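You operate a simulated robot arm through the tools that you are given. There is no shell and no other tool.

You run a simulated robot arm. Do the job below in one go: nothing can be reset, and whatever is moved stays where it is left.

TASK
Shut the bench valve and vent the line, then uncouple the ribbed coupling.
Fine: vent to 0, shut the vent knob, free the long ring, and set the coupling on the gas bench.
Where things are to end (x, y in the base frame): ribbed coupling within 60 mm of [430, -220].

The check looks at the end state, three seconds after you hand in, the way a careful person would. Anything else that was tipped, shoved, dropped, spilled or broken makes it a failure.

THE ROBOT
A 7-joint arm with a two-finger parallel gripper, fixed in place. Base frame: the origin is at the foot of the arm, x ahead of it, y to its left, z up; the work surface is at about z = 0. Units: mm, degrees, N and s.
With the tool pointing down near the work surface it reaches from about 240 to 620 mm from the base axis. Its first joint turns from -66.0 to 66.0 degrees. Payload 2.6 kg.
The TCP is the grasp point between the finger pads, 30 mm short of the fingertips. In the tool frame z runs along the fingers and y along their closing line. The gripper opens to 94 mm. The fingers are 28 mm wide and 10 mm thick; the gripper's body (50 by 96 mm) begins 55 mm behind the TCP.
Orientation is told as [roll, pitch, yaw] about the base's x, y, z axes, in that order, counted from this pose: with the fingers straight down and closing along the base's y, the tool's x points along the base's -x, its y along +y and its z along -z.

THE INTERFACE
- The arm moves only by the tool step_arm. Its argument "motion" is a list that holds one entry, the list of rows, each a list of 7 numbers: the shift along the tool's x, y, z in mm, then the turn, a rotation vector about the tool's x, y, z in degrees, then the closure, from 0 (fully open) to 1 (shut). In form: [[[dx, dy, dz, wx, wy, wz, gripper], ...]]. A call has 1 to 20 rows; each row shifts and turns the commanded pose from where the row before left it, along the tool's axes as they then stand. Rows are played at 5 a second. More than 50 mm and 8.6 degrees between two rows, or a gripper value outside its range, and nothing of the call is played. A pose out of reach is approached as far as the arm can. The call stops where the force on the tool passes 40 N (or 10 N more than at its start, if that is more) or the arm is blocked; 0.2 s more then pass. The fingers move at their own pace (about 72 mm/s each) and stop on an object; they squeeze with about 26 N. The grip force told is the motor's: it shows also when the fingers shut on nothing. Time passes only in rows, and 0.2 s behind the last, so rows that do not move let the fingers close. It gives the time, the measured TCP pose, the force on the tool (base axes), the opening and the grip force at its end, in the units of the frame above (readings bear some noise), with the torque about the TCP (base axes, N m) and any sound that the robot's microphone picked up.
- Cameras (640 x 400 px; columns grow to the right, rows downward): "scene" is fixed at [5.7, 448.4, 520.8]; the picture's right is [-0.87, -0.49, 0.00], its down [-0.45, 0.80, -0.39] and it looks along [0.19, -0.34, -0.92] (base axes); focal length 214 px, centre (320, 200). "wrist" rides on the gripper at [76, 14, -103] in the tool frame; the picture's right is [-0.18, 0.98, 0.00], its down [-0.75, -0.14, -0.64] and it looks along [-0.63, -0.12, 0.77] (tool axes); focal length 243 px, centre (320, 200). There is no depth. A picture from a camera that has moved, and an enlarged one, comes with that camera's place and axes in the base frame and with its lens.
- camera(camera): a new picture of that camera. No time passes.
- enlarge(camera, box): a new picture of the part [left, top, right, bottom] of that camera's present view, enlarged. No time passes.
- sign_off(): hands the job in; it is judged then, once.

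Nothing tells you positions but the pictures and the camera data. Unless the task says otherwise, let go and move clear before handing in.

The tools are called after "Request:" by a JSON object that holds its "fn" and its "kwargs". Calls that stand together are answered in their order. step_arm: Moves the arm, as the interface text tells. Its arguments: {"type":"object","properties":{"motion":{"type":"array","items":{"type":"array","items":{"type":"array","items":{"type":"number"}}}}},"required":["motion"]} The other tools are called the same way: camera (camera) takes a picture; enlarge (camera, box) takes an enlarged picture of a part of a camera's view; sign_off () hands the job in.

At the start:

```text
time_s: 0.0
eef_pos: [284.6, -78.0, 485.0]
ee_rot: [-0.1, -0.1, 0.0]
wrist_force: [0.2, 0.2, -0.3]
moment: [-0.03, 0.0, 0.02]
finger_gap: 94.1
gripper_force: 0.0
```

scene: 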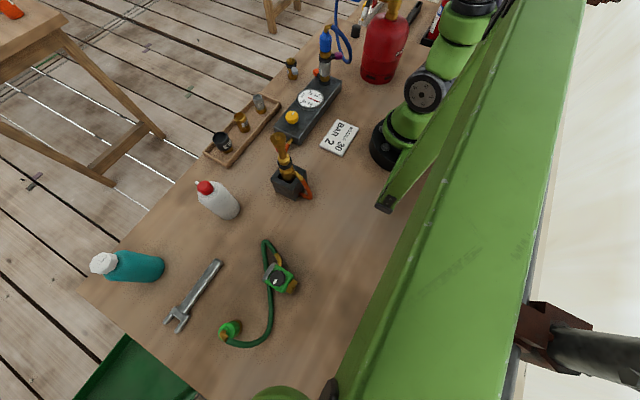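
wrist: 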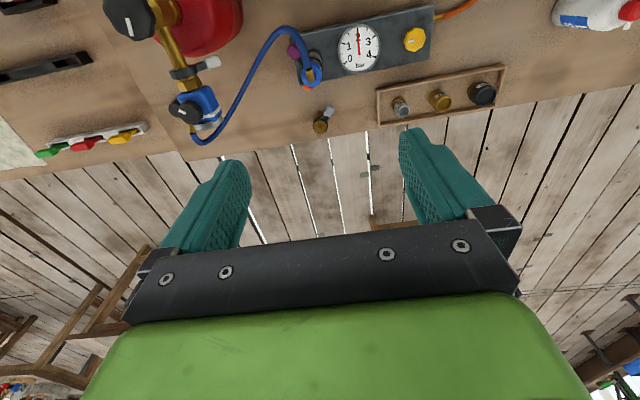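

I see a bench with a gas cylinder, blue hose, a panel with gauge and yellow knob, and several other items. I will look closer before moving.

Request:
{"fn": "enlarge", "kwargs": {"camera": "scene", "box": [200, 0, 460, 160]}}

Request:
{"fn": "enlarge", "kwargs": {"camera": "wrist", "box": [100, 0, 340, 150]}}

Request:
{"fn": "enlarge", "kwargs": {"camera": "wrist", "box": [280, 0, 520, 150]}}

Request:
{"fn": "enlarge", "kwargs": {"camera": "scene", "box": [200, 100, 360, 200]}}

```text
2.46 times, centred on (330, 80) of scene
camera zoom: at [5.7, 448.4, 520.8], right [-0.87, -0.49, 0.0], down [-0.45, 0.8, -0.39], along [0.19, -0.34, -0.92], focal length 528 px, centre (295, 495)
```

zoom: 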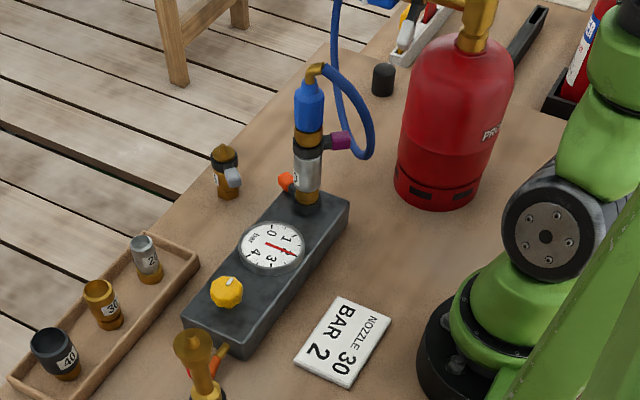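

```text
2.67 times, centred on (220, 75) of wrist
camera zoom: at [209.0, -64.5, 587.1], right [0.18, 0.98, 0.0], down [0.75, -0.14, 0.64], along [0.63, -0.12, -0.77], focal length 647 px, centre (587, 533)
```

zoom: 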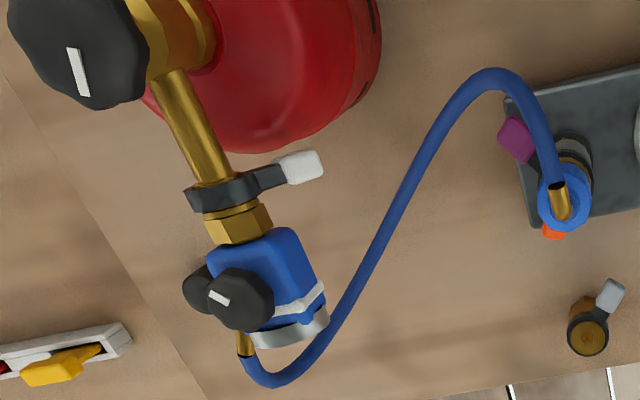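

```text
2.67 times, centred on (400, 75) of wrist
camera zoom: at [209.0, -64.5, 587.1], right [0.18, 0.98, 0.0], down [0.75, -0.14, 0.64], along [0.63, -0.12, -0.77], focal length 647 px, centre (107, 533)
```

zoom: 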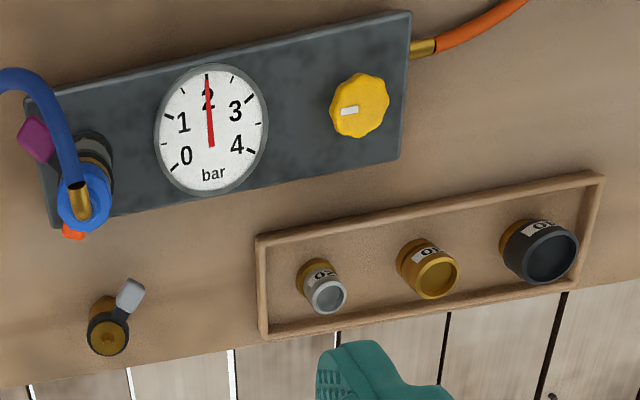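

```text
4.00 times, centred on (280, 150) of scene
camera zoom: at [5.7, 448.4, 520.8], right [-0.87, -0.49, 0.0], down [-0.45, 0.8, -0.39], along [0.19, -0.34, -0.92], focal length 858 px, centre (480, 400)
```

zoom: 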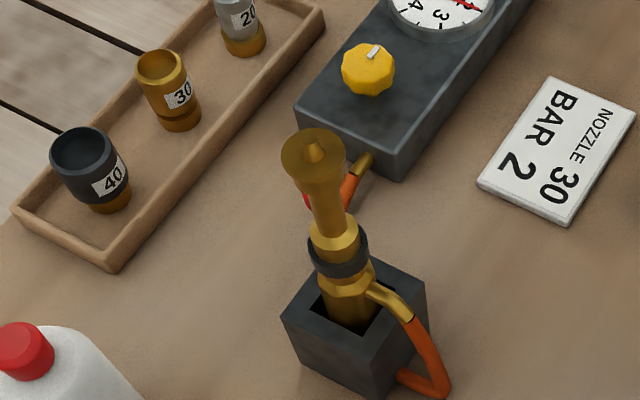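

I see the station with a gauge at about (293, -4), a post with a blue hose end at about (300, -105), and the regulator off the red cylinder near (290, -245). I'll zoom in to tell valve, vent knob and couplings apart.

Request:
{"fn": "enlarge", "kwargs": {"camera": "scene", "box": [270, 20, 366, 80]}}

Request:
{"fn": "enlarge", "kwargs": {"camera": "wrist", "box": [260, 30, 356, 90]}}

Request:
{"fn": "enlarge", "kwargs": {"camera": "wrist", "box": [150, 50, 246, 140]}}

Request:
{"fn": "enlarge", "kwargs": {"camera": "scene", "box": [200, 220, 320, 360]}}

Request:
{"fn": "enlarge", "kwargs": {"camera": "scene", "box": [330, 0, 460, 80]}}

```text
6.67 times, centred on (318, 50) of scene
camera zoom: at [5.7, 448.4, 520.8], right [-0.87, -0.49, 0.0], down [-0.45, 0.8, -0.39], along [0.19, -0.34, -0.92], focal length 1430 px, centre (333, 1200)
```

zoom: 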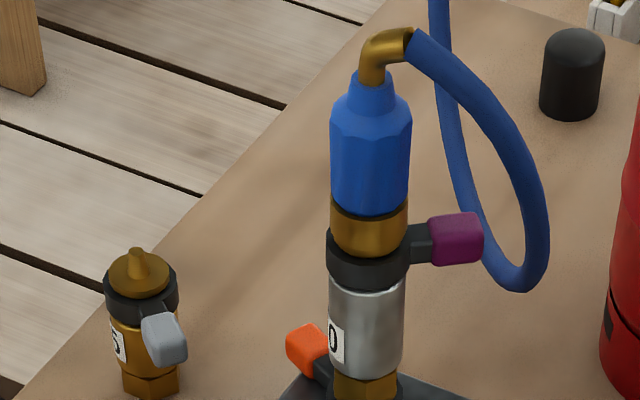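

```text
6.67 times, centred on (308, 60) of wrist
camera zoom: at [209.0, -64.5, 587.1], right [0.18, 0.98, 0.0], down [0.75, -0.14, 0.64], along [0.63, -0.12, -0.77], focal length 1618 px, centre (400, 1133)
```

zoom: 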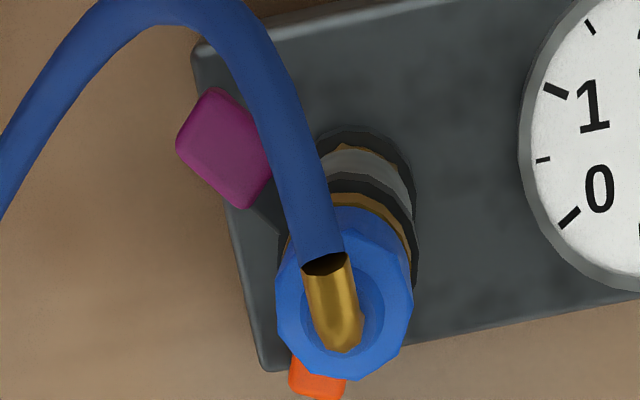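

```text
4.44 times, centred on (198, 95) of wrist
camera zoom: at [209.0, -64.5, 587.1], right [0.18, 0.98, 0.0], down [0.75, -0.14, 0.64], along [0.63, -0.12, -0.77], focal length 1078 px, centre (862, 667)
```

zoom: 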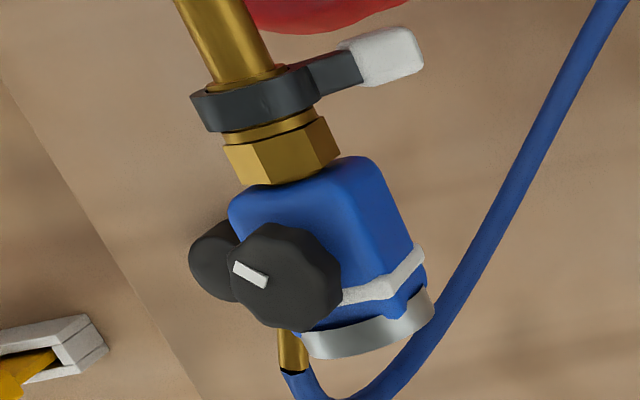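

```text
2.86 times, centred on (260, 290) of scene
camera zoom: at [5.7, 448.4, 520.8], right [-0.87, -0.49, 0.0], down [-0.45, 0.8, -0.39], along [0.19, -0.34, -0.92], focal length 613 px, centre (491, -57)
```

zoom: 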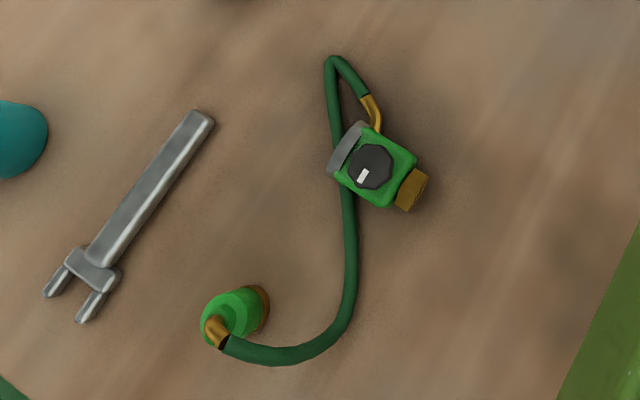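

```text
4.92 times, centred on (395, 40) of scene
camera zoom: at [5.7, 448.4, 520.8], right [-0.87, -0.49, 0.0], down [-0.45, 0.8, -0.39], along [0.19, -0.34, -0.92], focal length 1056 px, centre (-49, 988)
```

zoom: 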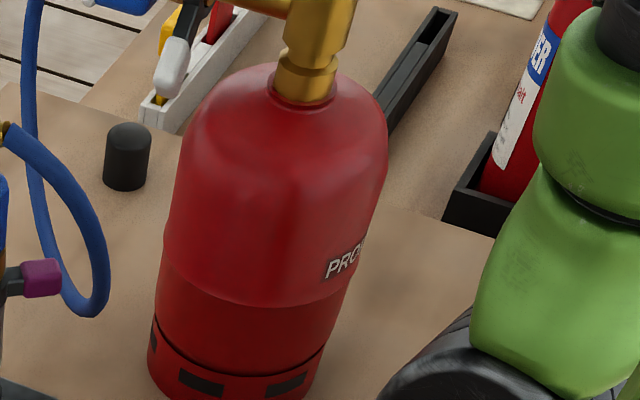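

The stack on the station post looks like: base ring with orange lever, silver nozzle, ring with purple lever, blue faceted coupling with hose. I'll look at the yellow knob and the cylinder valve more closely.

Request:
{"fn": "enlarge", "kwargs": {"camera": "wrist", "box": [380, 5, 476, 65]}}

Request:
{"fn": "enlarge", "kwargs": {"camera": "scene", "box": [260, 80, 356, 140]}}

Request:
{"fn": "step_arm", "kwargs": {"motion": [[[0, -20, -10, 0, 0, 0, 0], [0, -20, -10, 0, 0, 0, 0], [0, -20, -10, 0, 0, 0, 0], [0, -20, -10, 0, 0, 0, 0], [0, -20, -10, 0, 0, 0, 0]]]}}

Request:
{"fn": "camera", "kwargs": {"camera": "wrist"}}

```text
6.67 times, centred on (428, 35) of wrist
camera zoom: at [209.0, -64.5, 587.1], right [0.18, 0.98, 0.0], down [0.75, -0.14, 0.64], along [0.63, -0.12, -0.77], focal length 1618 px, centre (-400, 1300)
```

zoom: 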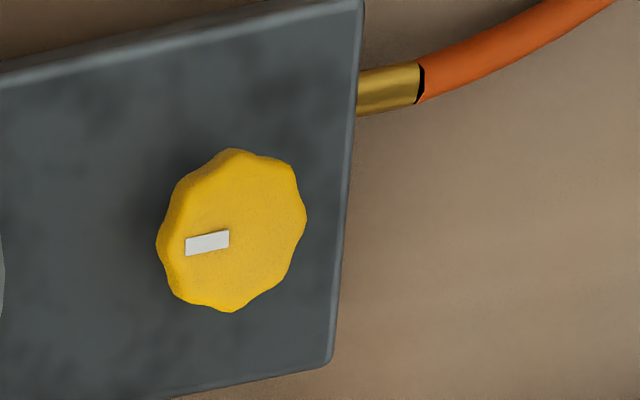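

```text
6.67 times, centred on (308, 110) of scene
camera zoom: at [5.7, 448.4, 520.8], right [-0.87, -0.49, 0.0], down [-0.45, 0.8, -0.39], along [0.19, -0.34, -0.92], focal length 1430 px, centre (400, 800)
```

zoom: 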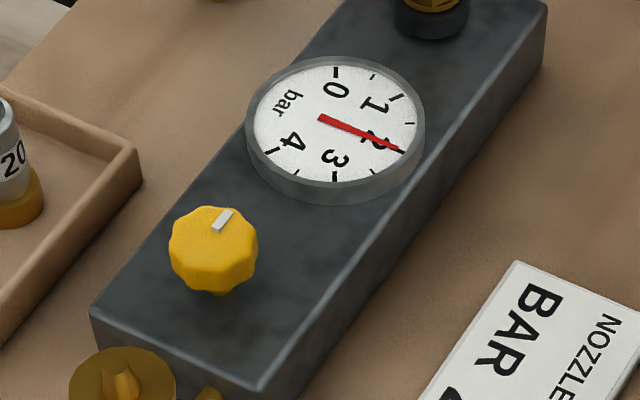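

```text
time_s: 1.2
eef_pos: [278.3, -173.9, 491.5]
ee_rot: [-0.1, -0.2, -0.1]
wrist_force: [-0.1, 0.4, -0.3]
moment: [-0.02, -0.02, -0.02]
finger_gap: 94.1
gripper_force: 0.2
out of reach, approached as far as the arm can: row 2, 3, 4, 5
```

```text
taken
camera wrist: at [201.7, -160.6, 593.5], right [0.18, 0.98, 0.0], down [0.75, -0.14, 0.64], along [0.63, -0.12, -0.76], focal length 243 px, centre (320, 200)
```

wrist: 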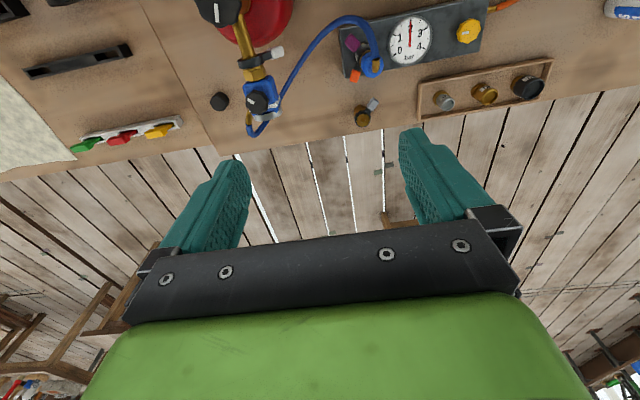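

The wrist camera now sees the regulator and the station again; I'll zoom in on both.

Request:
{"fn": "enlarge", "kwargs": {"camera": "wrist", "box": [180, 0, 308, 140]}}

Request:
{"fn": "enlarge", "kwargs": {"camera": "wrist", "box": [320, 0, 500, 130]}}

Request:
{"fn": "enlarge", "kwargs": {"camera": "wrist", "box": [330, 25, 400, 90]}}

```text
2.86 times, centred on (244, 70) of wrist
camera zoom: at [201.7, -160.6, 593.5], right [0.18, 0.98, 0.0], down [0.75, -0.14, 0.64], along [0.63, -0.12, -0.76], focal length 693 px, centre (537, 571)
```

zoom: 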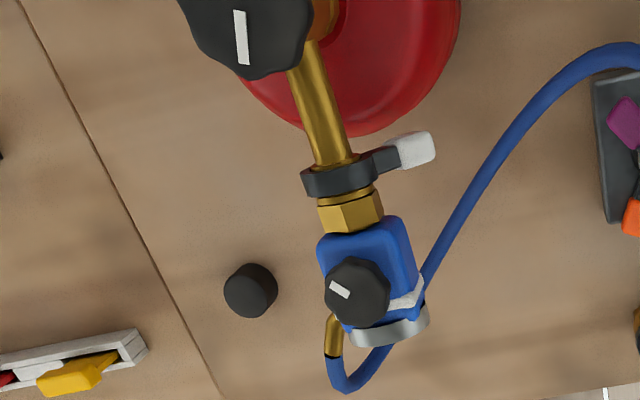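

```text
3.08 times, centred on (410, 65) of wrist
camera zoom: at [201.7, -160.6, 593.5], right [0.18, 0.98, 0.0], down [0.75, -0.14, 0.64], along [0.63, -0.12, -0.76], focal length 746 px, centre (43, 615)
```

zoom: 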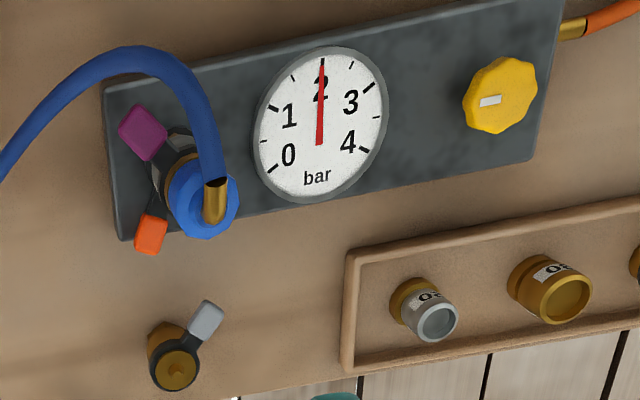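

```text
6.15 times, centred on (365, 58) of wrist
camera zoom: at [201.7, -160.6, 593.5], right [0.18, 0.98, 0.0], down [0.75, -0.14, 0.64], along [0.63, -0.12, -0.76], focal length 1493 px, centre (43, 1077)
```

zoom: 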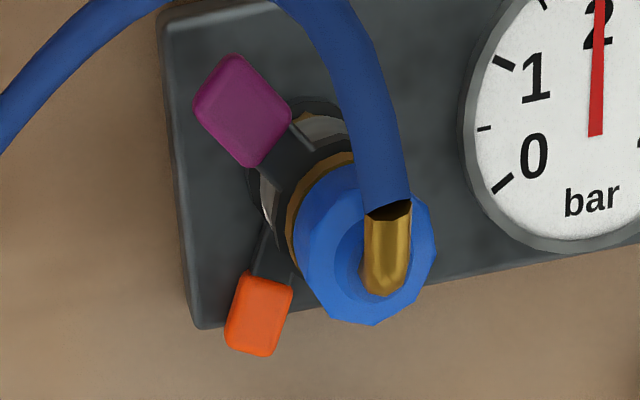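

The blue faceted coupling on top of the post should be the ribbed one. I need side views of the stack, so I'll move over to the +y side with the tool yawed so the camera looks back along -y.

Request:
{"fn": "step_arm", "kwargs": {"motion": [[[0, 30, 5, 0, 0, 0, 0], [0, 30, 5, 0, 0, 0, 0], [0, 30, 5, 0, 0, 0, 0], [0, 30, 5, 0, 0, 0, 0], [0, 30, 5, 0, 0, 0, 0], [0, 0, 20, 0, 0, 8.5, 0], [0, 0, 20, 0, 0, 8.5, 0], [0, 0, 20, 0, 0, 8.5, 0], [0, 0, 20, 0, 0, 8.5, 0], [0, 0, 20, 0, 0, 8.5, 0], [0, 0, 20, 0, 0, 8.5, 0], [0, 0, 20, 0, 0, 8.5, 0], [0, 0, 20, 0, 0, 8.5, 0], [0, 0, 20, 0, 0, 8.5, 0], [0, 0, 20, 0, 0, 8.5, 0], [0, 0, 0, 0, 0, 5, 0]]]}}

Request:
{"fn": "camera", "kwargs": {"camera": "wrist"}}

Request:
{"fn": "camera", "kwargs": {"camera": "scene"}}

```text
time_s: 4.6
eef_pos: [278.5, -24.2, 266.5]
ee_rot: [0.1, 0.0, -90.2]
wrist_force: [-0.9, -0.2, 0.8]
moment: [0.0, 0.01, 0.0]
finger_gap: 94.2
gripper_force: 0.1
```

```text
taken
camera wrist: at [293.6, 50.6, 369.1], right [0.98, -0.19, 0.0], down [-0.14, -0.75, 0.64], along [-0.12, -0.63, -0.77], focal length 243 px, centre (320, 200)
```

wrist: 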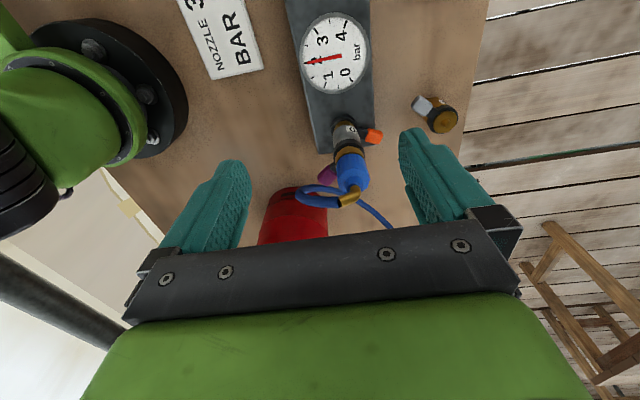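

```text
taken
```

scene: 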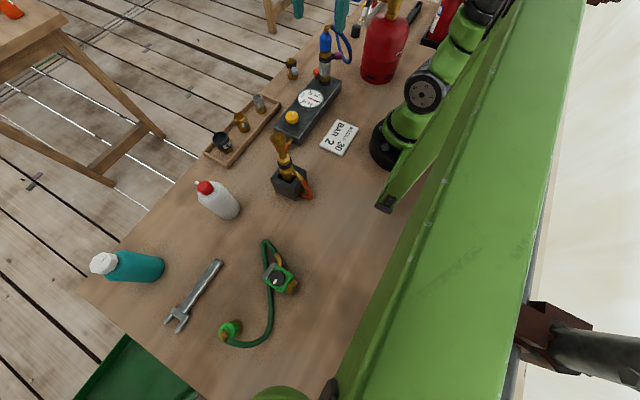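

The camera looks at the stack from the +y side now. I'll enlarge it.

Request:
{"fn": "enlarge", "kwargs": {"camera": "wrist", "box": [280, 100, 408, 220]}}

Request:
{"fn": "enlarge", "kwargs": {"camera": "wrist", "box": [280, 0, 480, 140]}}

```text
3.33 times, centred on (344, 160) of wrist
camera zoom: at [293.6, 50.6, 369.1], right [0.98, -0.19, 0.0], down [-0.14, -0.75, 0.64], along [-0.12, -0.63, -0.77], focal length 809 px, centre (240, 333)
```

zoom: 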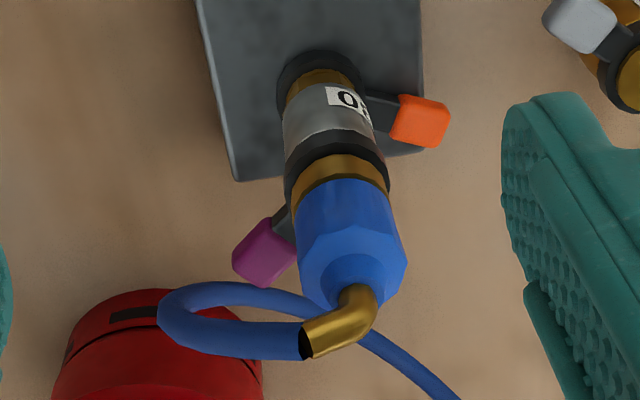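

```text
2.86 times, centred on (380, 70) of wrist
camera zoom: at [293.6, 50.6, 369.1], right [0.98, -0.19, 0.0], down [-0.14, -0.75, 0.64], along [-0.12, -0.63, -0.77], focal length 693 px, centre (149, 571)
```

zoom: 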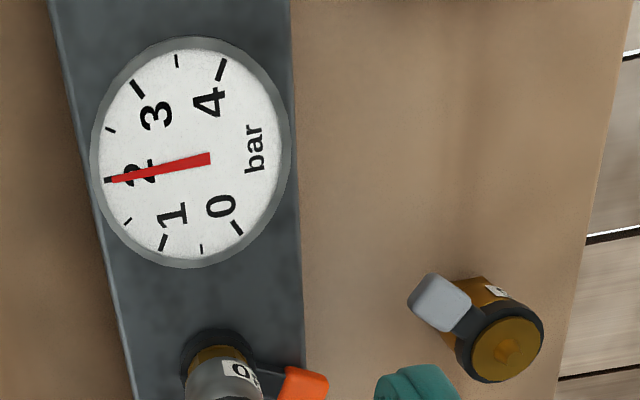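

The stack shows a lower ring with the orange lever, a silver nozzle, an upper ring with the purple lever, then the blue coupling. Next I'll look at the cylinder top and regulator from the +y side, from above.

Request:
{"fn": "step_arm", "kwargs": {"motion": [[[0, 0, -36, 0, 0, 0, 0], [0, 0, -36, 0, 0, 0, 0], [0, 0, -36, 0, 0, 0, 0], [0, 0, -36, 0, 0, 0, 0], [0, 0, -36, 0, 0, 0, 0], [-22, -8, 0, 0, 0, 0, 0], [-22, -8, 0, 0, 0, 0, 0], [-22, -8, 0, 0, 0, 0, 0], [-22, -8, 0, 0, 0, 0, 0], [-22, -8, 0, 0, 0, 0, 0]]]}}

Request:
{"fn": "camera", "kwargs": {"camera": "wrist"}}

```text
time_s: 6.8
eef_pos: [238.1, -135.2, 449.1]
ee_rot: [0.0, 0.0, -89.9]
wrist_force: [-0.2, 0.3, -0.1]
moment: [-0.01, 0.02, 0.01]
finger_gap: 93.9
gripper_force: 0.1
```

```text
taken
camera wrist: at [252.4, -60.1, 551.2], right [0.98, -0.18, 0.0], down [-0.14, -0.75, 0.64], along [-0.12, -0.63, -0.77], focal length 243 px, centre (320, 200)
```

wrist: 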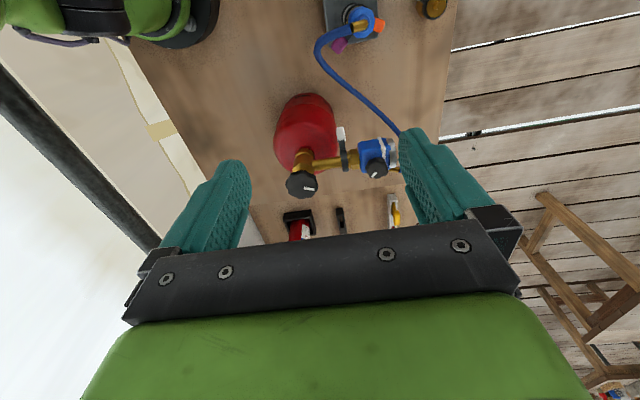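

Request:
{"fn": "enlarge", "kwargs": {"camera": "wrist", "box": [260, 80, 420, 215]}}

Request:
{"fn": "enlarge", "kwargs": {"camera": "wrist", "box": [310, 0, 450, 90]}}

```text
2.96 times, centred on (340, 148) of wrist
camera zoom: at [252.4, -60.1, 551.2], right [0.98, -0.18, 0.0], down [-0.14, -0.75, 0.64], along [-0.12, -0.63, -0.77], focal length 719 px, centre (261, 356)
```

zoom: 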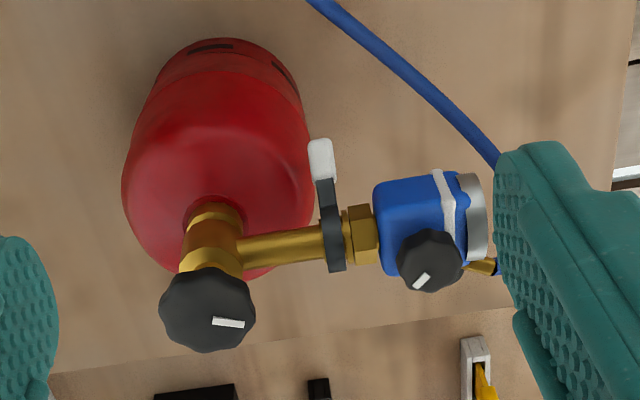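

```text
4.44 times, centred on (380, 45) of wrist
camera zoom: at [252.4, -60.1, 551.2], right [0.98, -0.18, 0.0], down [-0.14, -0.75, 0.64], along [-0.12, -0.63, -0.77], focal length 1078 px, centre (53, 889)
```

zoom: 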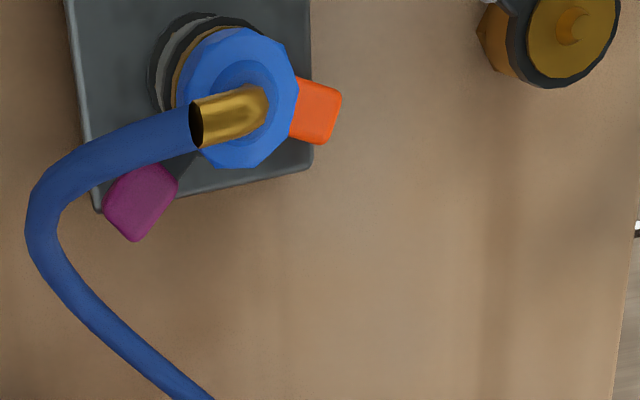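

I see only three knobs: the cylinder's black handwheel, the regulator's black knob and the yellow knob on the gauge panel. I'll look closer at the small brass fitting standing on the bench and the torch, before deciding which is which.

Request:
{"fn": "enlarge", "kwargs": {"camera": "scene", "box": [270, 45, 318, 85]}}

Request:
{"fn": "enlarge", "kwargs": {"camera": "scene", "box": [255, 125, 325, 205]}}

Request:
{"fn": "enlarge", "kwargs": {"camera": "scene", "box": [300, 20, 364, 84]}}

Request:
{"fn": "enlarge", "kwargs": {"camera": "scene", "box": [200, 300, 270, 360]}}

```text
10.00 times, centred on (294, 65) of scene
camera zoom: at [5.7, 448.5, 520.8], right [-0.87, -0.49, 0.0], down [-0.45, 0.8, -0.39], along [0.19, -0.34, -0.92], focal length 2145 px, centre (580, 1550)
```

zoom: 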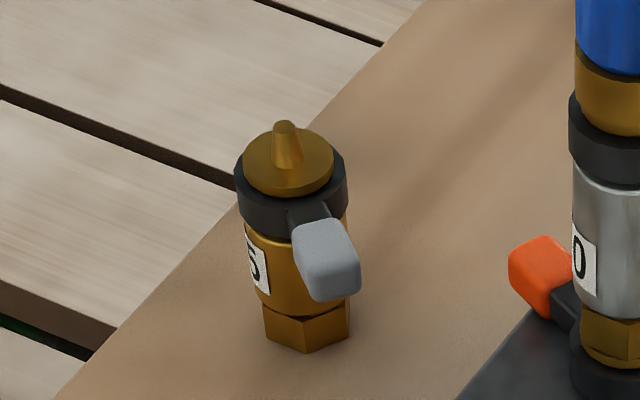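

```text
5.00 times, centred on (290, 165) of scene
camera zoom: at [5.7, 448.5, 520.8], right [-0.87, -0.49, 0.0], down [-0.45, 0.8, -0.39], along [0.19, -0.34, -0.92], focal length 1072 px, centre (470, 375)
```

zoom: 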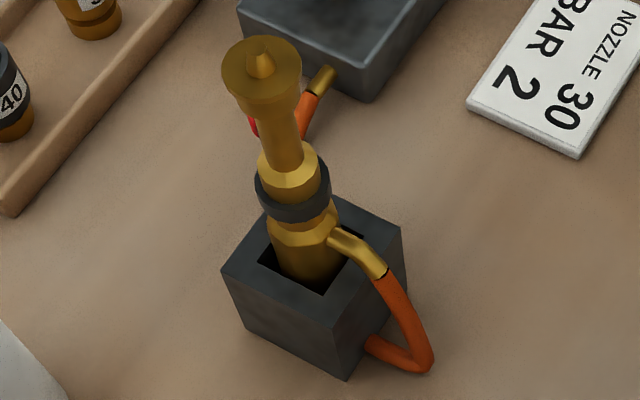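

```text
6.25 times, centred on (332, 52) of scene
camera zoom: at [5.7, 448.5, 520.8], right [-0.87, -0.49, 0.0], down [-0.45, 0.8, -0.39], along [0.19, -0.34, -0.92], focal length 1340 px, centre (245, 1125)
```

zoom: 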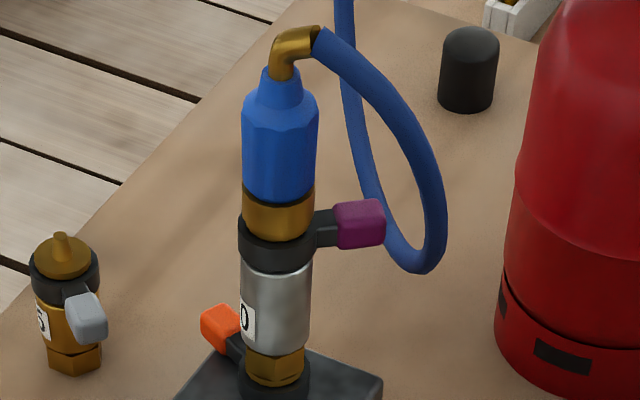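

```text
6.67 times, centred on (235, 330) of scene
camera zoom: at [5.7, 448.5, 520.8], right [-0.87, -0.49, 0.0], down [-0.45, 0.8, -0.39], along [0.19, -0.34, -0.92], focal length 1430 px, centre (887, -667)
```

zoom: 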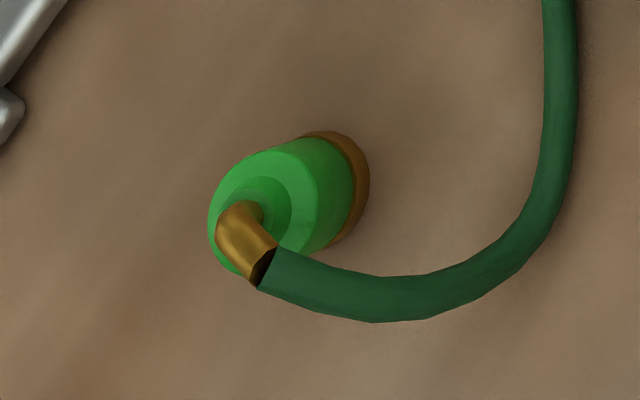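

The silver adapter sits between two lever rings, so I want a near-horizontal look to compare the rings. I'll move to the +y side of the stack and tilt the camera flatter.

Request:
{"fn": "step_arm", "kwargs": {"motion": [[[26, 10.3, 0, 0, 0, 0, 0], [26, 10.3, 0, 0, 0, 0, 0], [26, 10.3, 0, 0, 0, 0, 0], [26, 10.3, 0, 0, 0, 0, 0], [26, 10.3, 0, 0, 0, 0, 0], [26, 10.3, 0, 0, 0, 0, 0], [0, 0, 40, 0, 0, 0, 0], [0, 0, 40, 0, 0, 0, 0], [0, 0, 40, 0, 0, 0, 0], [0, 0, 40, 0, 0, 0, 0], [0, 0, 40, 0, 0, 0, 0], [0, 0, 40, 0, 0, 0, 0], [0, 0, 10, 0, -7, 0, 0], [0, 0, 0, 0, -7, 0, 0], [0, 0, 0, 0, -7, 0, 0], [0, 0, 0, 0, -7, 0, 0], [0, 0, 0, 0, -7, 0, 0]]]}}

Request:
{"fn": "camera", "kwargs": {"camera": "wrist"}}

```text
time_s: 10.4
eef_pos: [298.5, 21.5, 197.0]
ee_rot: [0.1, -35.1, -90.1]
wrist_force: [-0.2, -0.6, 0.0]
moment: [0.03, -0.01, 0.02]
finger_gap: 93.8
gripper_force: 0.1
```

```text
taken
camera wrist: at [314.5, 142.2, 236.9], right [0.98, -0.15, 0.11], down [-0.14, -0.25, 0.96], along [-0.12, -0.96, -0.26], focal length 243 px, centre (320, 200)
```

wrist: 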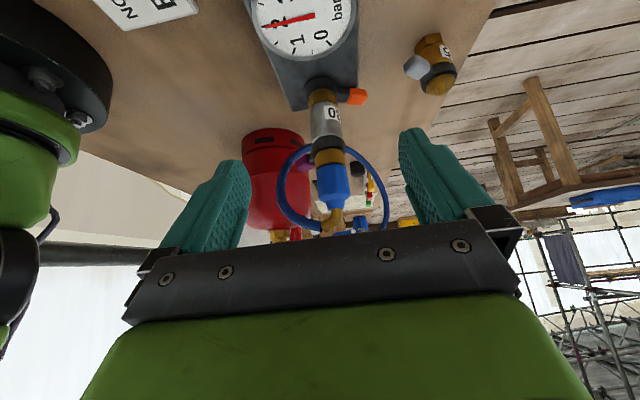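

Request:
{"fn": "enlarge", "kwargs": {"camera": "wrist", "box": [270, 70, 390, 235]}}

Request:
{"fn": "enlarge", "kwargs": {"camera": "wrist", "box": [390, 20, 480, 110]}}

Request:
{"fn": "enlarge", "kwargs": {"camera": "wrist", "box": [290, 70, 370, 130]}}

```text
2.42 times, centred on (330, 152) of wrist
camera zoom: at [314.5, 142.2, 236.9], right [0.98, -0.15, 0.11], down [-0.14, -0.25, 0.96], along [-0.12, -0.96, -0.26], focal length 588 px, centre (296, 315)
```

zoom: 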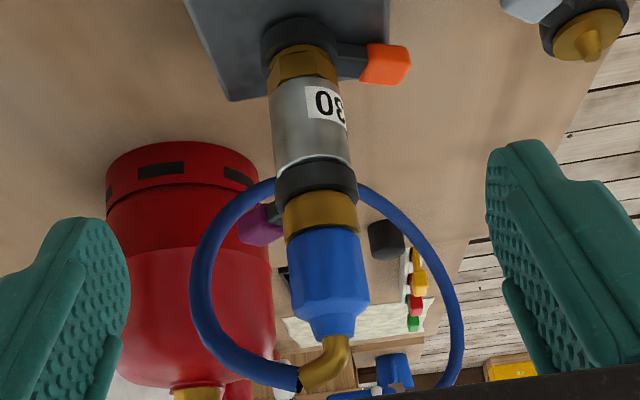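

```text
4.44 times, centred on (435, 65) of wrist
camera zoom: at [314.5, 142.2, 236.9], right [0.98, -0.15, 0.11], down [-0.14, -0.25, 0.96], along [-0.12, -0.96, -0.26], focal length 1078 px, centre (-191, 800)
```

zoom: 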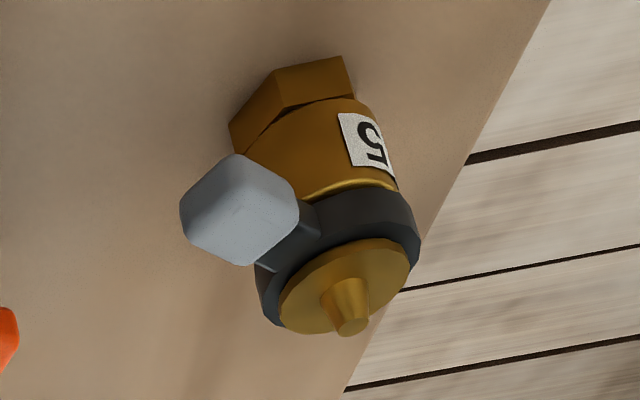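

```text
6.67 times, centred on (330, 100) of wrist
camera zoom: at [314.5, 142.2, 236.9], right [0.98, -0.15, 0.11], down [-0.14, -0.25, 0.96], along [-0.12, -0.96, -0.26], focal length 1618 px, centre (253, 867)
```

zoom: 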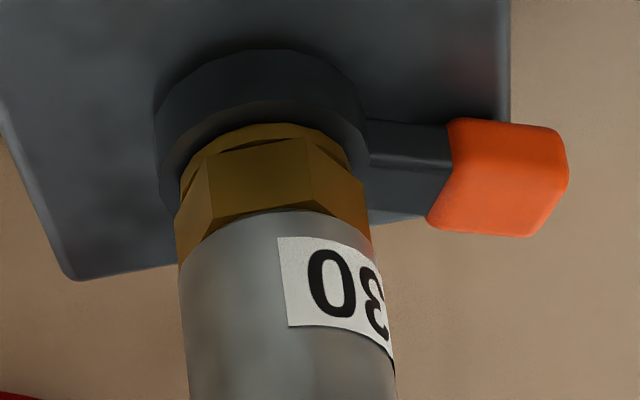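

The adapter is labelled 30, and its top ring (purple lever) is directly under the blue coupling. I'll swing the view to the -x/+y side to see the purple lever's full length.

Request:
{"fn": "step_arm", "kwargs": {"motion": [[[-8.5, -14.3, 5.9, 0, 0, 0, 0], [-8.5, -14.3, 5.9, 0, 0, 0, 0], [-8.5, -14.3, 5.9, 0, 0, 0, 0], [0, 0, 0, -4.3, 0, -6.15, 0], [0, 0, 0, -4.3, 0, -6.15, 0], [0, 0, 0, -4.3, 0, -6.15, 0], [0, 0, 0, -4.3, 0, -6.15, 0], [0, 0, 0, -4.3, 0, -6.15, 0], [0, 0, 0, -4.3, 0, -6.15, 0]]]}}

Request:
{"fn": "camera", "kwargs": {"camera": "wrist"}}

```text
time_s: 12.4
eef_pos: [257.6, -10.0, 196.7]
ee_rot: [-0.1, -34.9, -44.8]
wrist_force: [-0.1, 0.4, 1.3]
moment: [0.0, 0.01, 0.02]
finger_gap: 93.9
gripper_force: 0.1
```

```text
taken
camera wrist: at [181.2, 85.6, 236.9], right [0.8, 0.59, 0.1], down [0.08, -0.28, 0.96], along [0.59, -0.76, -0.27], focal length 243 px, centre (320, 200)
```

wrist: 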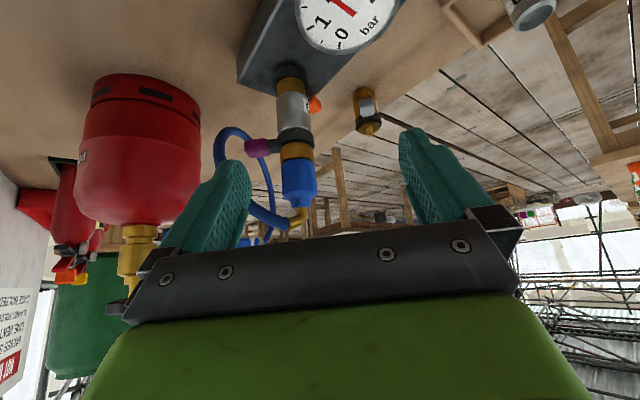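

Request:
{"fn": "enlarge", "kwargs": {"camera": "wrist", "box": [230, 60, 350, 235]}}

Request:
{"fn": "enlarge", "kwargs": {"camera": "wrist", "box": [0, 70, 230, 390]}}

Request:
{"fn": "enlarge", "kwargs": {"camera": "wrist", "box": [0, 270, 80, 390]}}

```text
2.29 times, centred on (290, 148) of wrist
camera zoom: at [181.2, 85.6, 236.9], right [0.8, 0.59, 0.1], down [0.08, -0.28, 0.96], along [0.59, -0.76, -0.27], focal length 555 px, centre (389, 320)
```

zoom: 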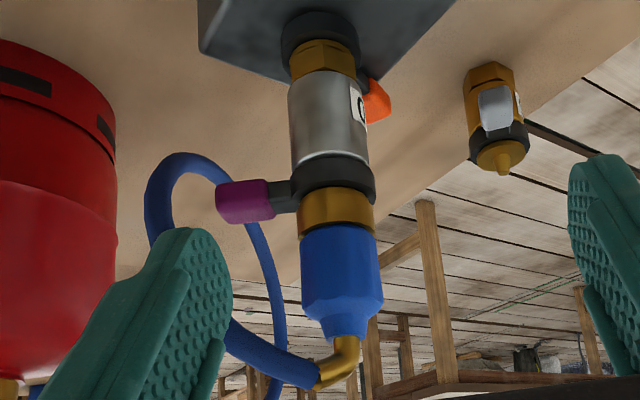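

```text
1.25 times, centred on (115, 230) of wrist
camera zoom: at [181.2, 85.6, 236.9], right [0.8, 0.59, 0.1], down [0.08, -0.28, 0.96], along [0.59, -0.76, -0.27], focal length 303 px, centre (576, 162)
```

zoom: 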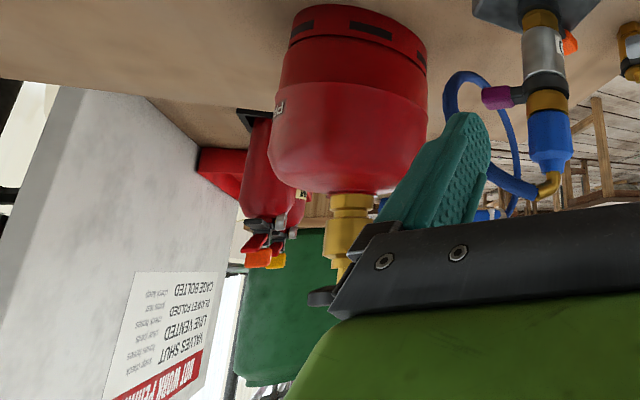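

```text
3.33 times, centred on (40, 330) of wrist
camera zoom: at [181.2, 85.6, 236.9], right [0.8, 0.59, 0.1], down [0.08, -0.28, 0.96], along [0.59, -0.76, -0.27], focal length 809 px, centre (1253, -233)
```

zoom: 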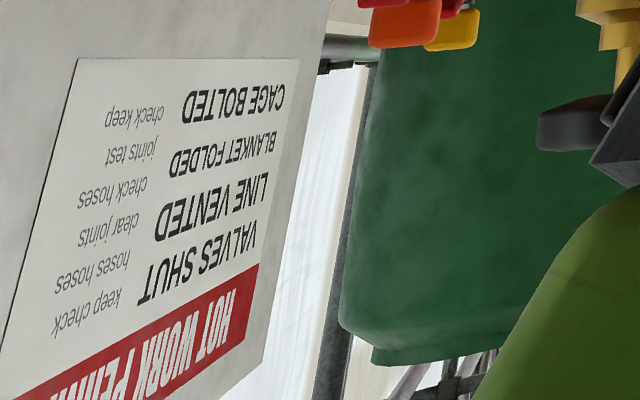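

I see the purple ring sits right under the blue coupling; a wall card says "VALVES SHUT, LINE VENTED". The yellow knob is at about (299, 93, 53); I'll go above it and look, to find out whether it is the vent (already shut).

Request:
{"fn": "step_arm", "kwargs": {"motion": [[[0, 0, -4, 0, 7, 0, 0], [0, 0, -4, 0, 7, 0, 0], [0, 0, -4, 0, 7, 0, 0], [0, 0, -4, 0, 7, 0, 0], [0, 0, -4, 0, 7, 0, 0], [0, 0, 0, 0, 0, -7.5, 0], [0, 0, 0, 0, 0, -7.5, 0], [0, 0, 0, 0, 0, -7.5, 0], [0, 0, 0, 0, 0, -7.5, 0], [0, 0, 0, 0, 0, -7.5, 0], [0, 0, 0, 0, 0, -7.5, 0], [-10, 26, 0, 0, 0, 0, 0], [-10, 26, 0, 0, 0, 0, 0], [-10, 26, 0, 0, 0, 0, 0], [-10, 26, 0, 0, 0, 0, 0]]]}}

Request:
{"fn": "camera", "kwargs": {"camera": "wrist"}}

Request:
{"fn": "camera", "kwargs": {"camera": "scene"}}

```text
time_s: 15.6
eef_pos: [292.3, 99.6, 214.2]
ee_rot: [0.0, 0.0, 0.0]
wrist_force: [-0.5, -0.1, 0.3]
moment: [-0.01, -0.01, 0.0]
finger_gap: 93.7
gripper_force: 0.0
```

```text
taken
camera wrist: at [216.0, 114.2, 317.1], right [0.18, 0.98, 0.0], down [0.75, -0.14, 0.64], along [0.63, -0.12, -0.77], focal length 243 px, centre (320, 200)
```

wrist: 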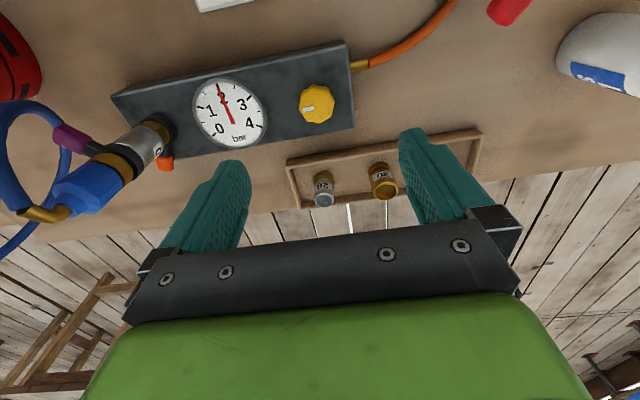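

```text
taken
```

scene: 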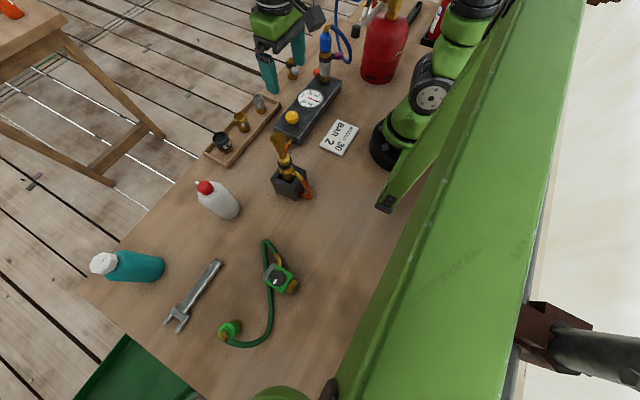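

The knob appears at about (300, 94). I'll zoom for its exact centre and mark.

Request:
{"fn": "enlarge", "kwargs": {"camera": "wrist", "box": [270, 50, 366, 140]}}

Request:
{"fn": "enlarge", "kwargs": {"camera": "scene", "box": [270, 90, 334, 130]}}

```text
4.44 times, centred on (318, 95) of wrist
camera zoom: at [216.0, 114.2, 317.1], right [0.18, 0.98, 0.0], down [0.75, -0.14, 0.64], along [0.63, -0.12, -0.77], focal length 1078 px, centre (329, 667)
```

zoom: 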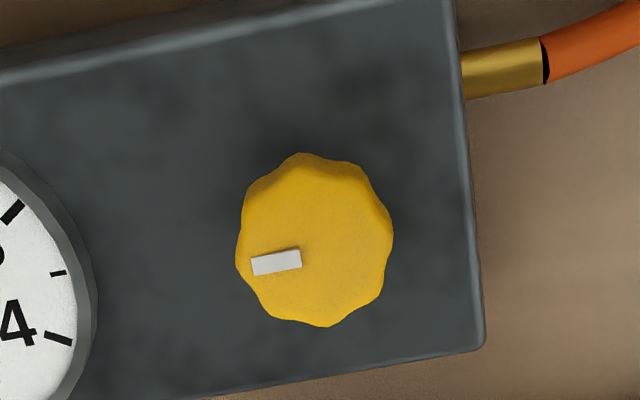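

```text
10.00 times, centred on (302, 110) of scene
camera zoom: at [5.7, 448.4, 520.8], right [-0.87, -0.49, 0.0], down [-0.45, 0.8, -0.39], along [0.19, -0.34, -0.92], focal length 2145 px, centre (500, 1100)
```

zoom: 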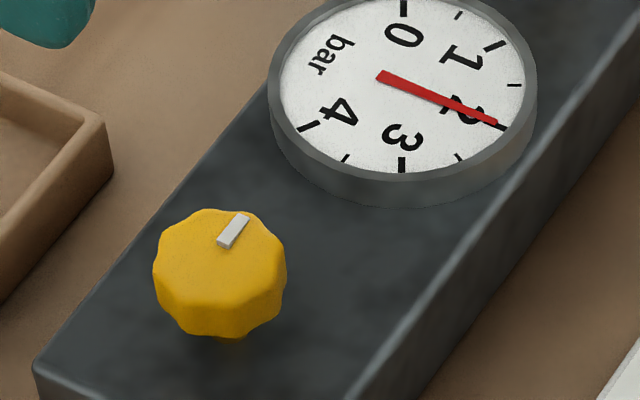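

The mark on the yellow knob points along the panel toward the gauge. I'll lower the open gripper around the knob and close on it.

Request:
{"fn": "step_arm", "kwargs": {"motion": [[[-7.7, -7, 20, 0, 0, 0, 0], [0, 0, 25, 0, 0, 0, 0], [0, 0, 25, 0, 0, 0, 0], [0, 0, 25, 0, 0, 0, 0], [0, 0, 20, 0, 0, 0, 0], [0, 0, 15, 0, 0, 0, 0], [0, 0, 8, 0, 0, 0, 0], [0, 0, 6, 0, 0, 0, 0]]]}}

Request:
{"fn": "camera", "kwargs": {"camera": "wrist"}}

Request:
{"fn": "camera", "kwargs": {"camera": "scene"}}

```text
time_s: 17.4
eef_pos: [299.6, 92.7, 76.2]
ee_rot: [-0.1, -0.1, -0.4]
wrist_force: [-2.2, -0.1, 7.1]
moment: [-0.39, 0.04, -0.16]
finger_gap: 93.8
gripper_force: 0.1
stopped in row 8: the force on the tool passed its limit at 60 N (the readings are from after the stop); the commanded pose is now the measured one
```

```text
taken
camera wrist: at [223.8, 106.6, 178.5], right [0.19, 0.98, 0.0], down [0.75, -0.15, 0.64], along [0.63, -0.12, -0.77], focal length 243 px, centre (320, 200)
```

wrist: 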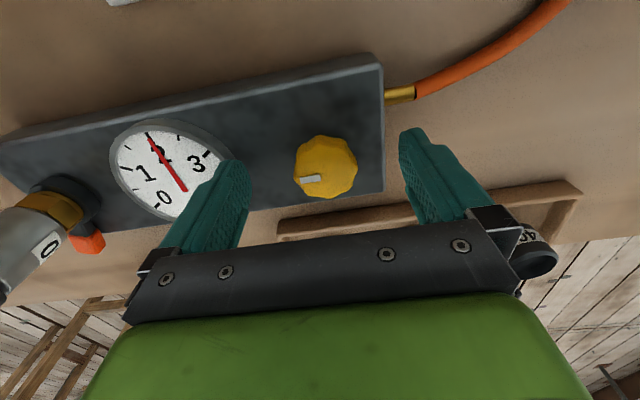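

```text
taken
```

scene: 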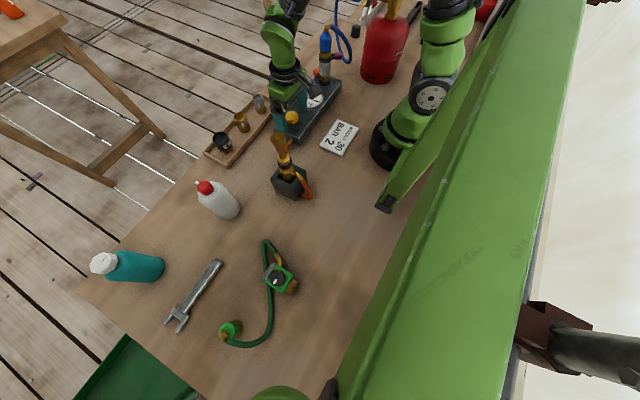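

The -y finger touched something at fingertip height 46 mm — most likely the gauge rim. I'll lift off, check the gauge, and narrow the fingers before going lower.

Request:
{"fn": "step_arm", "kwargs": {"motion": [[[0, 0, -14, 0, 0, 0, 0], [0, 0, -10, 0, 0, 0, 0.3], [0, 0, 0, 0, 0, 0, 0.32], [0, 0, 0, 0, 0, 0, 0.34], [0, 0, 0, 0, 0, 0, 0.34]]]}}

Request:
{"fn": "camera", "kwargs": {"camera": "wrist"}}

Request:
{"fn": "enlarge", "kwargs": {"camera": "scene", "box": [260, 60, 356, 140]}}

```text
time_s: 18.6
eef_pos: [300.2, 91.7, 100.2]
ee_rot: [0.0, -0.1, -0.4]
wrist_force: [0.0, -0.4, -0.6]
moment: [-0.03, -0.02, 0.01]
finger_gap: 61.9
gripper_force: 0.1
```

```text
taken
camera wrist: at [223.8, 106.0, 202.1], right [0.19, 0.98, 0.0], down [0.75, -0.15, 0.64], along [0.63, -0.12, -0.77], focal length 243 px, centre (320, 200)
```

wrist: 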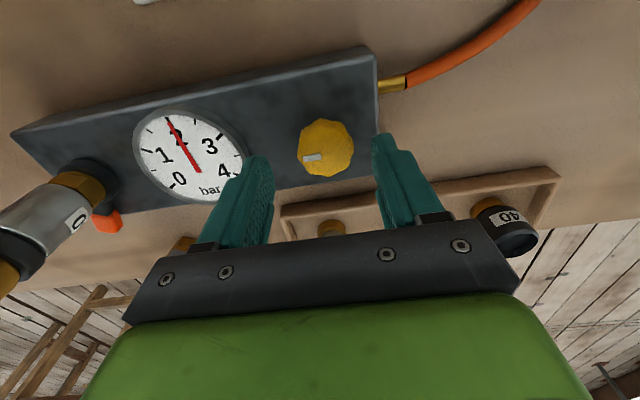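

```text
5.00 times, centred on (308, 100) of scene
camera zoom: at [5.7, 448.4, 520.8], right [-0.87, -0.49, 0.0], down [-0.45, 0.8, -0.39], along [0.19, -0.34, -0.92], focal length 1072 px, centre (380, 700)
```

zoom: 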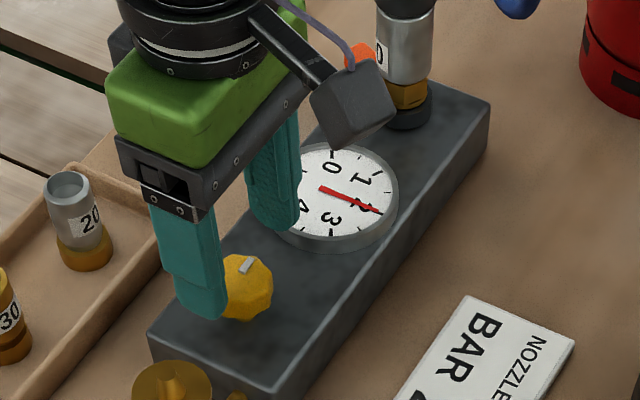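

The gauge looks undamaged and the fingers now clear it. I'll shift 2.5 mm in +y, descend around the knob and close.

Request:
{"fn": "step_arm", "kwargs": {"motion": [[[-0.5, 2.5, 0, 0, 0, 0, 0.34], [0, 0, 10, 0, 0, 0, 0.34], [0, 0, 8, 0, 0, 0, 0.34], [0, 0, 6, 0, 0, 0, 0.34], [0, 0, 5, 0, 0, 0, 0.34]]]}}

Request:
{"fn": "enlarge", "kwargs": {"camera": "scene", "box": [260, 60, 356, 140]}}

Request:
{"fn": "camera", "kwargs": {"camera": "wrist"}}

```text
time_s: 19.8
eef_pos: [299.5, 94.8, 69.7]
ee_rot: [-0.1, -0.1, -0.5]
wrist_force: [0.4, -0.6, 0.1]
moment: [-0.01, -0.01, -0.01]
finger_gap: 61.8
gripper_force: 0.0
```

```text
5.00 times, centred on (308, 100) of scene
camera zoom: at [5.7, 448.4, 520.8], right [-0.87, -0.49, 0.0], down [-0.45, 0.8, -0.39], along [0.19, -0.34, -0.92], focal length 1072 px, centre (380, 700)
```

zoom: 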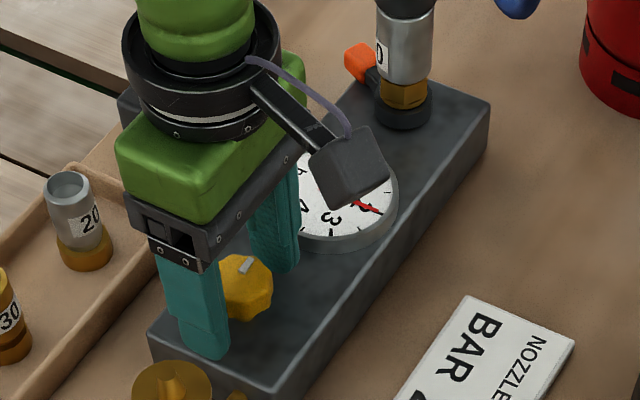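

```text
taken
camera wrist: at [224.3, 109.4, 173.4], right [0.19, 0.98, 0.0], down [0.75, -0.15, 0.64], along [0.63, -0.12, -0.77], focal length 243 px, centre (320, 200)
```

wrist: 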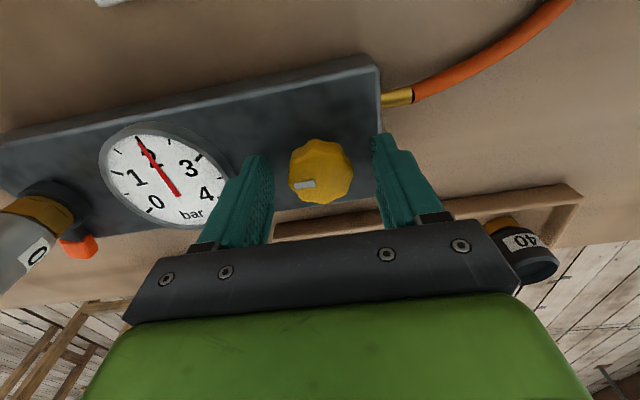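

The knob is centred between the fingers; closing on it now.

Request:
{"fn": "step_arm", "kwargs": {"motion": [[[0, 0, 0, 0, 0, 0, 0.5], [0, 0, 0, 0, 0, 0, 0.7], [0, 0, 0, 0, 0, 0, 1], [0, 0, 0, 0, 0, 0, 1]]]}}

Request:
{"fn": "camera", "kwargs": {"camera": "wrist"}}

```text
time_s: 20.8
eef_pos: [300.4, 95.0, 70.5]
ee_rot: [0.0, -0.1, -0.3]
wrist_force: [1.2, 1.5, -3.5]
moment: [-0.39, -0.03, -0.01]
finger_gap: 35.3
gripper_force: 45.2
```

```text
taken
camera wrist: at [224.3, 109.4, 173.6], right [0.19, 0.98, 0.0], down [0.75, -0.15, 0.64], along [0.63, -0.12, -0.77], focal length 243 px, centre (320, 200)
```

wrist: 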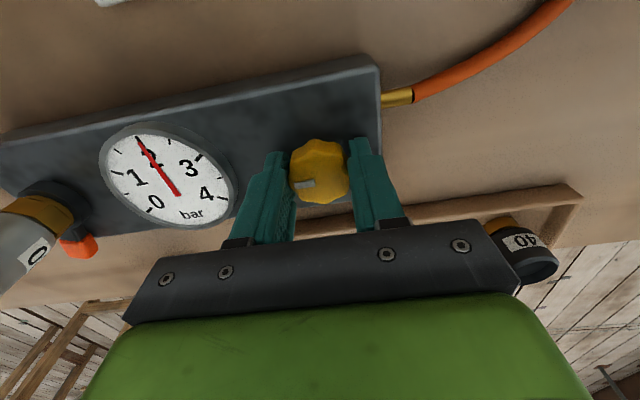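

The knob is held (gap 35 mm) and the gauge is in view. I'll test clockwise (shut direction) by a few degrees and feel the torque.

Request:
{"fn": "step_arm", "kwargs": {"motion": [[[0, 0, 0, 0, 0, 3, 1], [0, 0, 0, 0, 0, 3, 1], [0, 0, 0, 0, 0, 2, 1], [0, 0, 0, 0, 0, 0, 1]]]}}

Request:
{"fn": "enlarge", "kwargs": {"camera": "wrist", "box": [90, 100, 380, 250]}}

```text
time_s: 21.8
eef_pos: [299.6, 94.8, 70.7]
ee_rot: [0.1, 0.0, -8.5]
wrist_force: [0.1, 9.0, 0.8]
moment: [0.17, 0.37, 0.2]
finger_gap: 35.6
gripper_force: 45.2
```

```text
2.21 times, centred on (235, 175) of wrist
camera zoom: at [227.2, 119.8, 173.6], right [0.33, 0.95, 0.0], down [0.72, -0.25, 0.64], along [0.61, -0.21, -0.77], focal length 535 px, centre (508, 255)
```

zoom: 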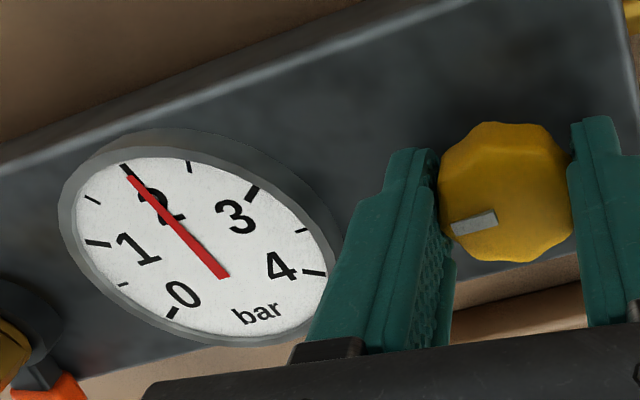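

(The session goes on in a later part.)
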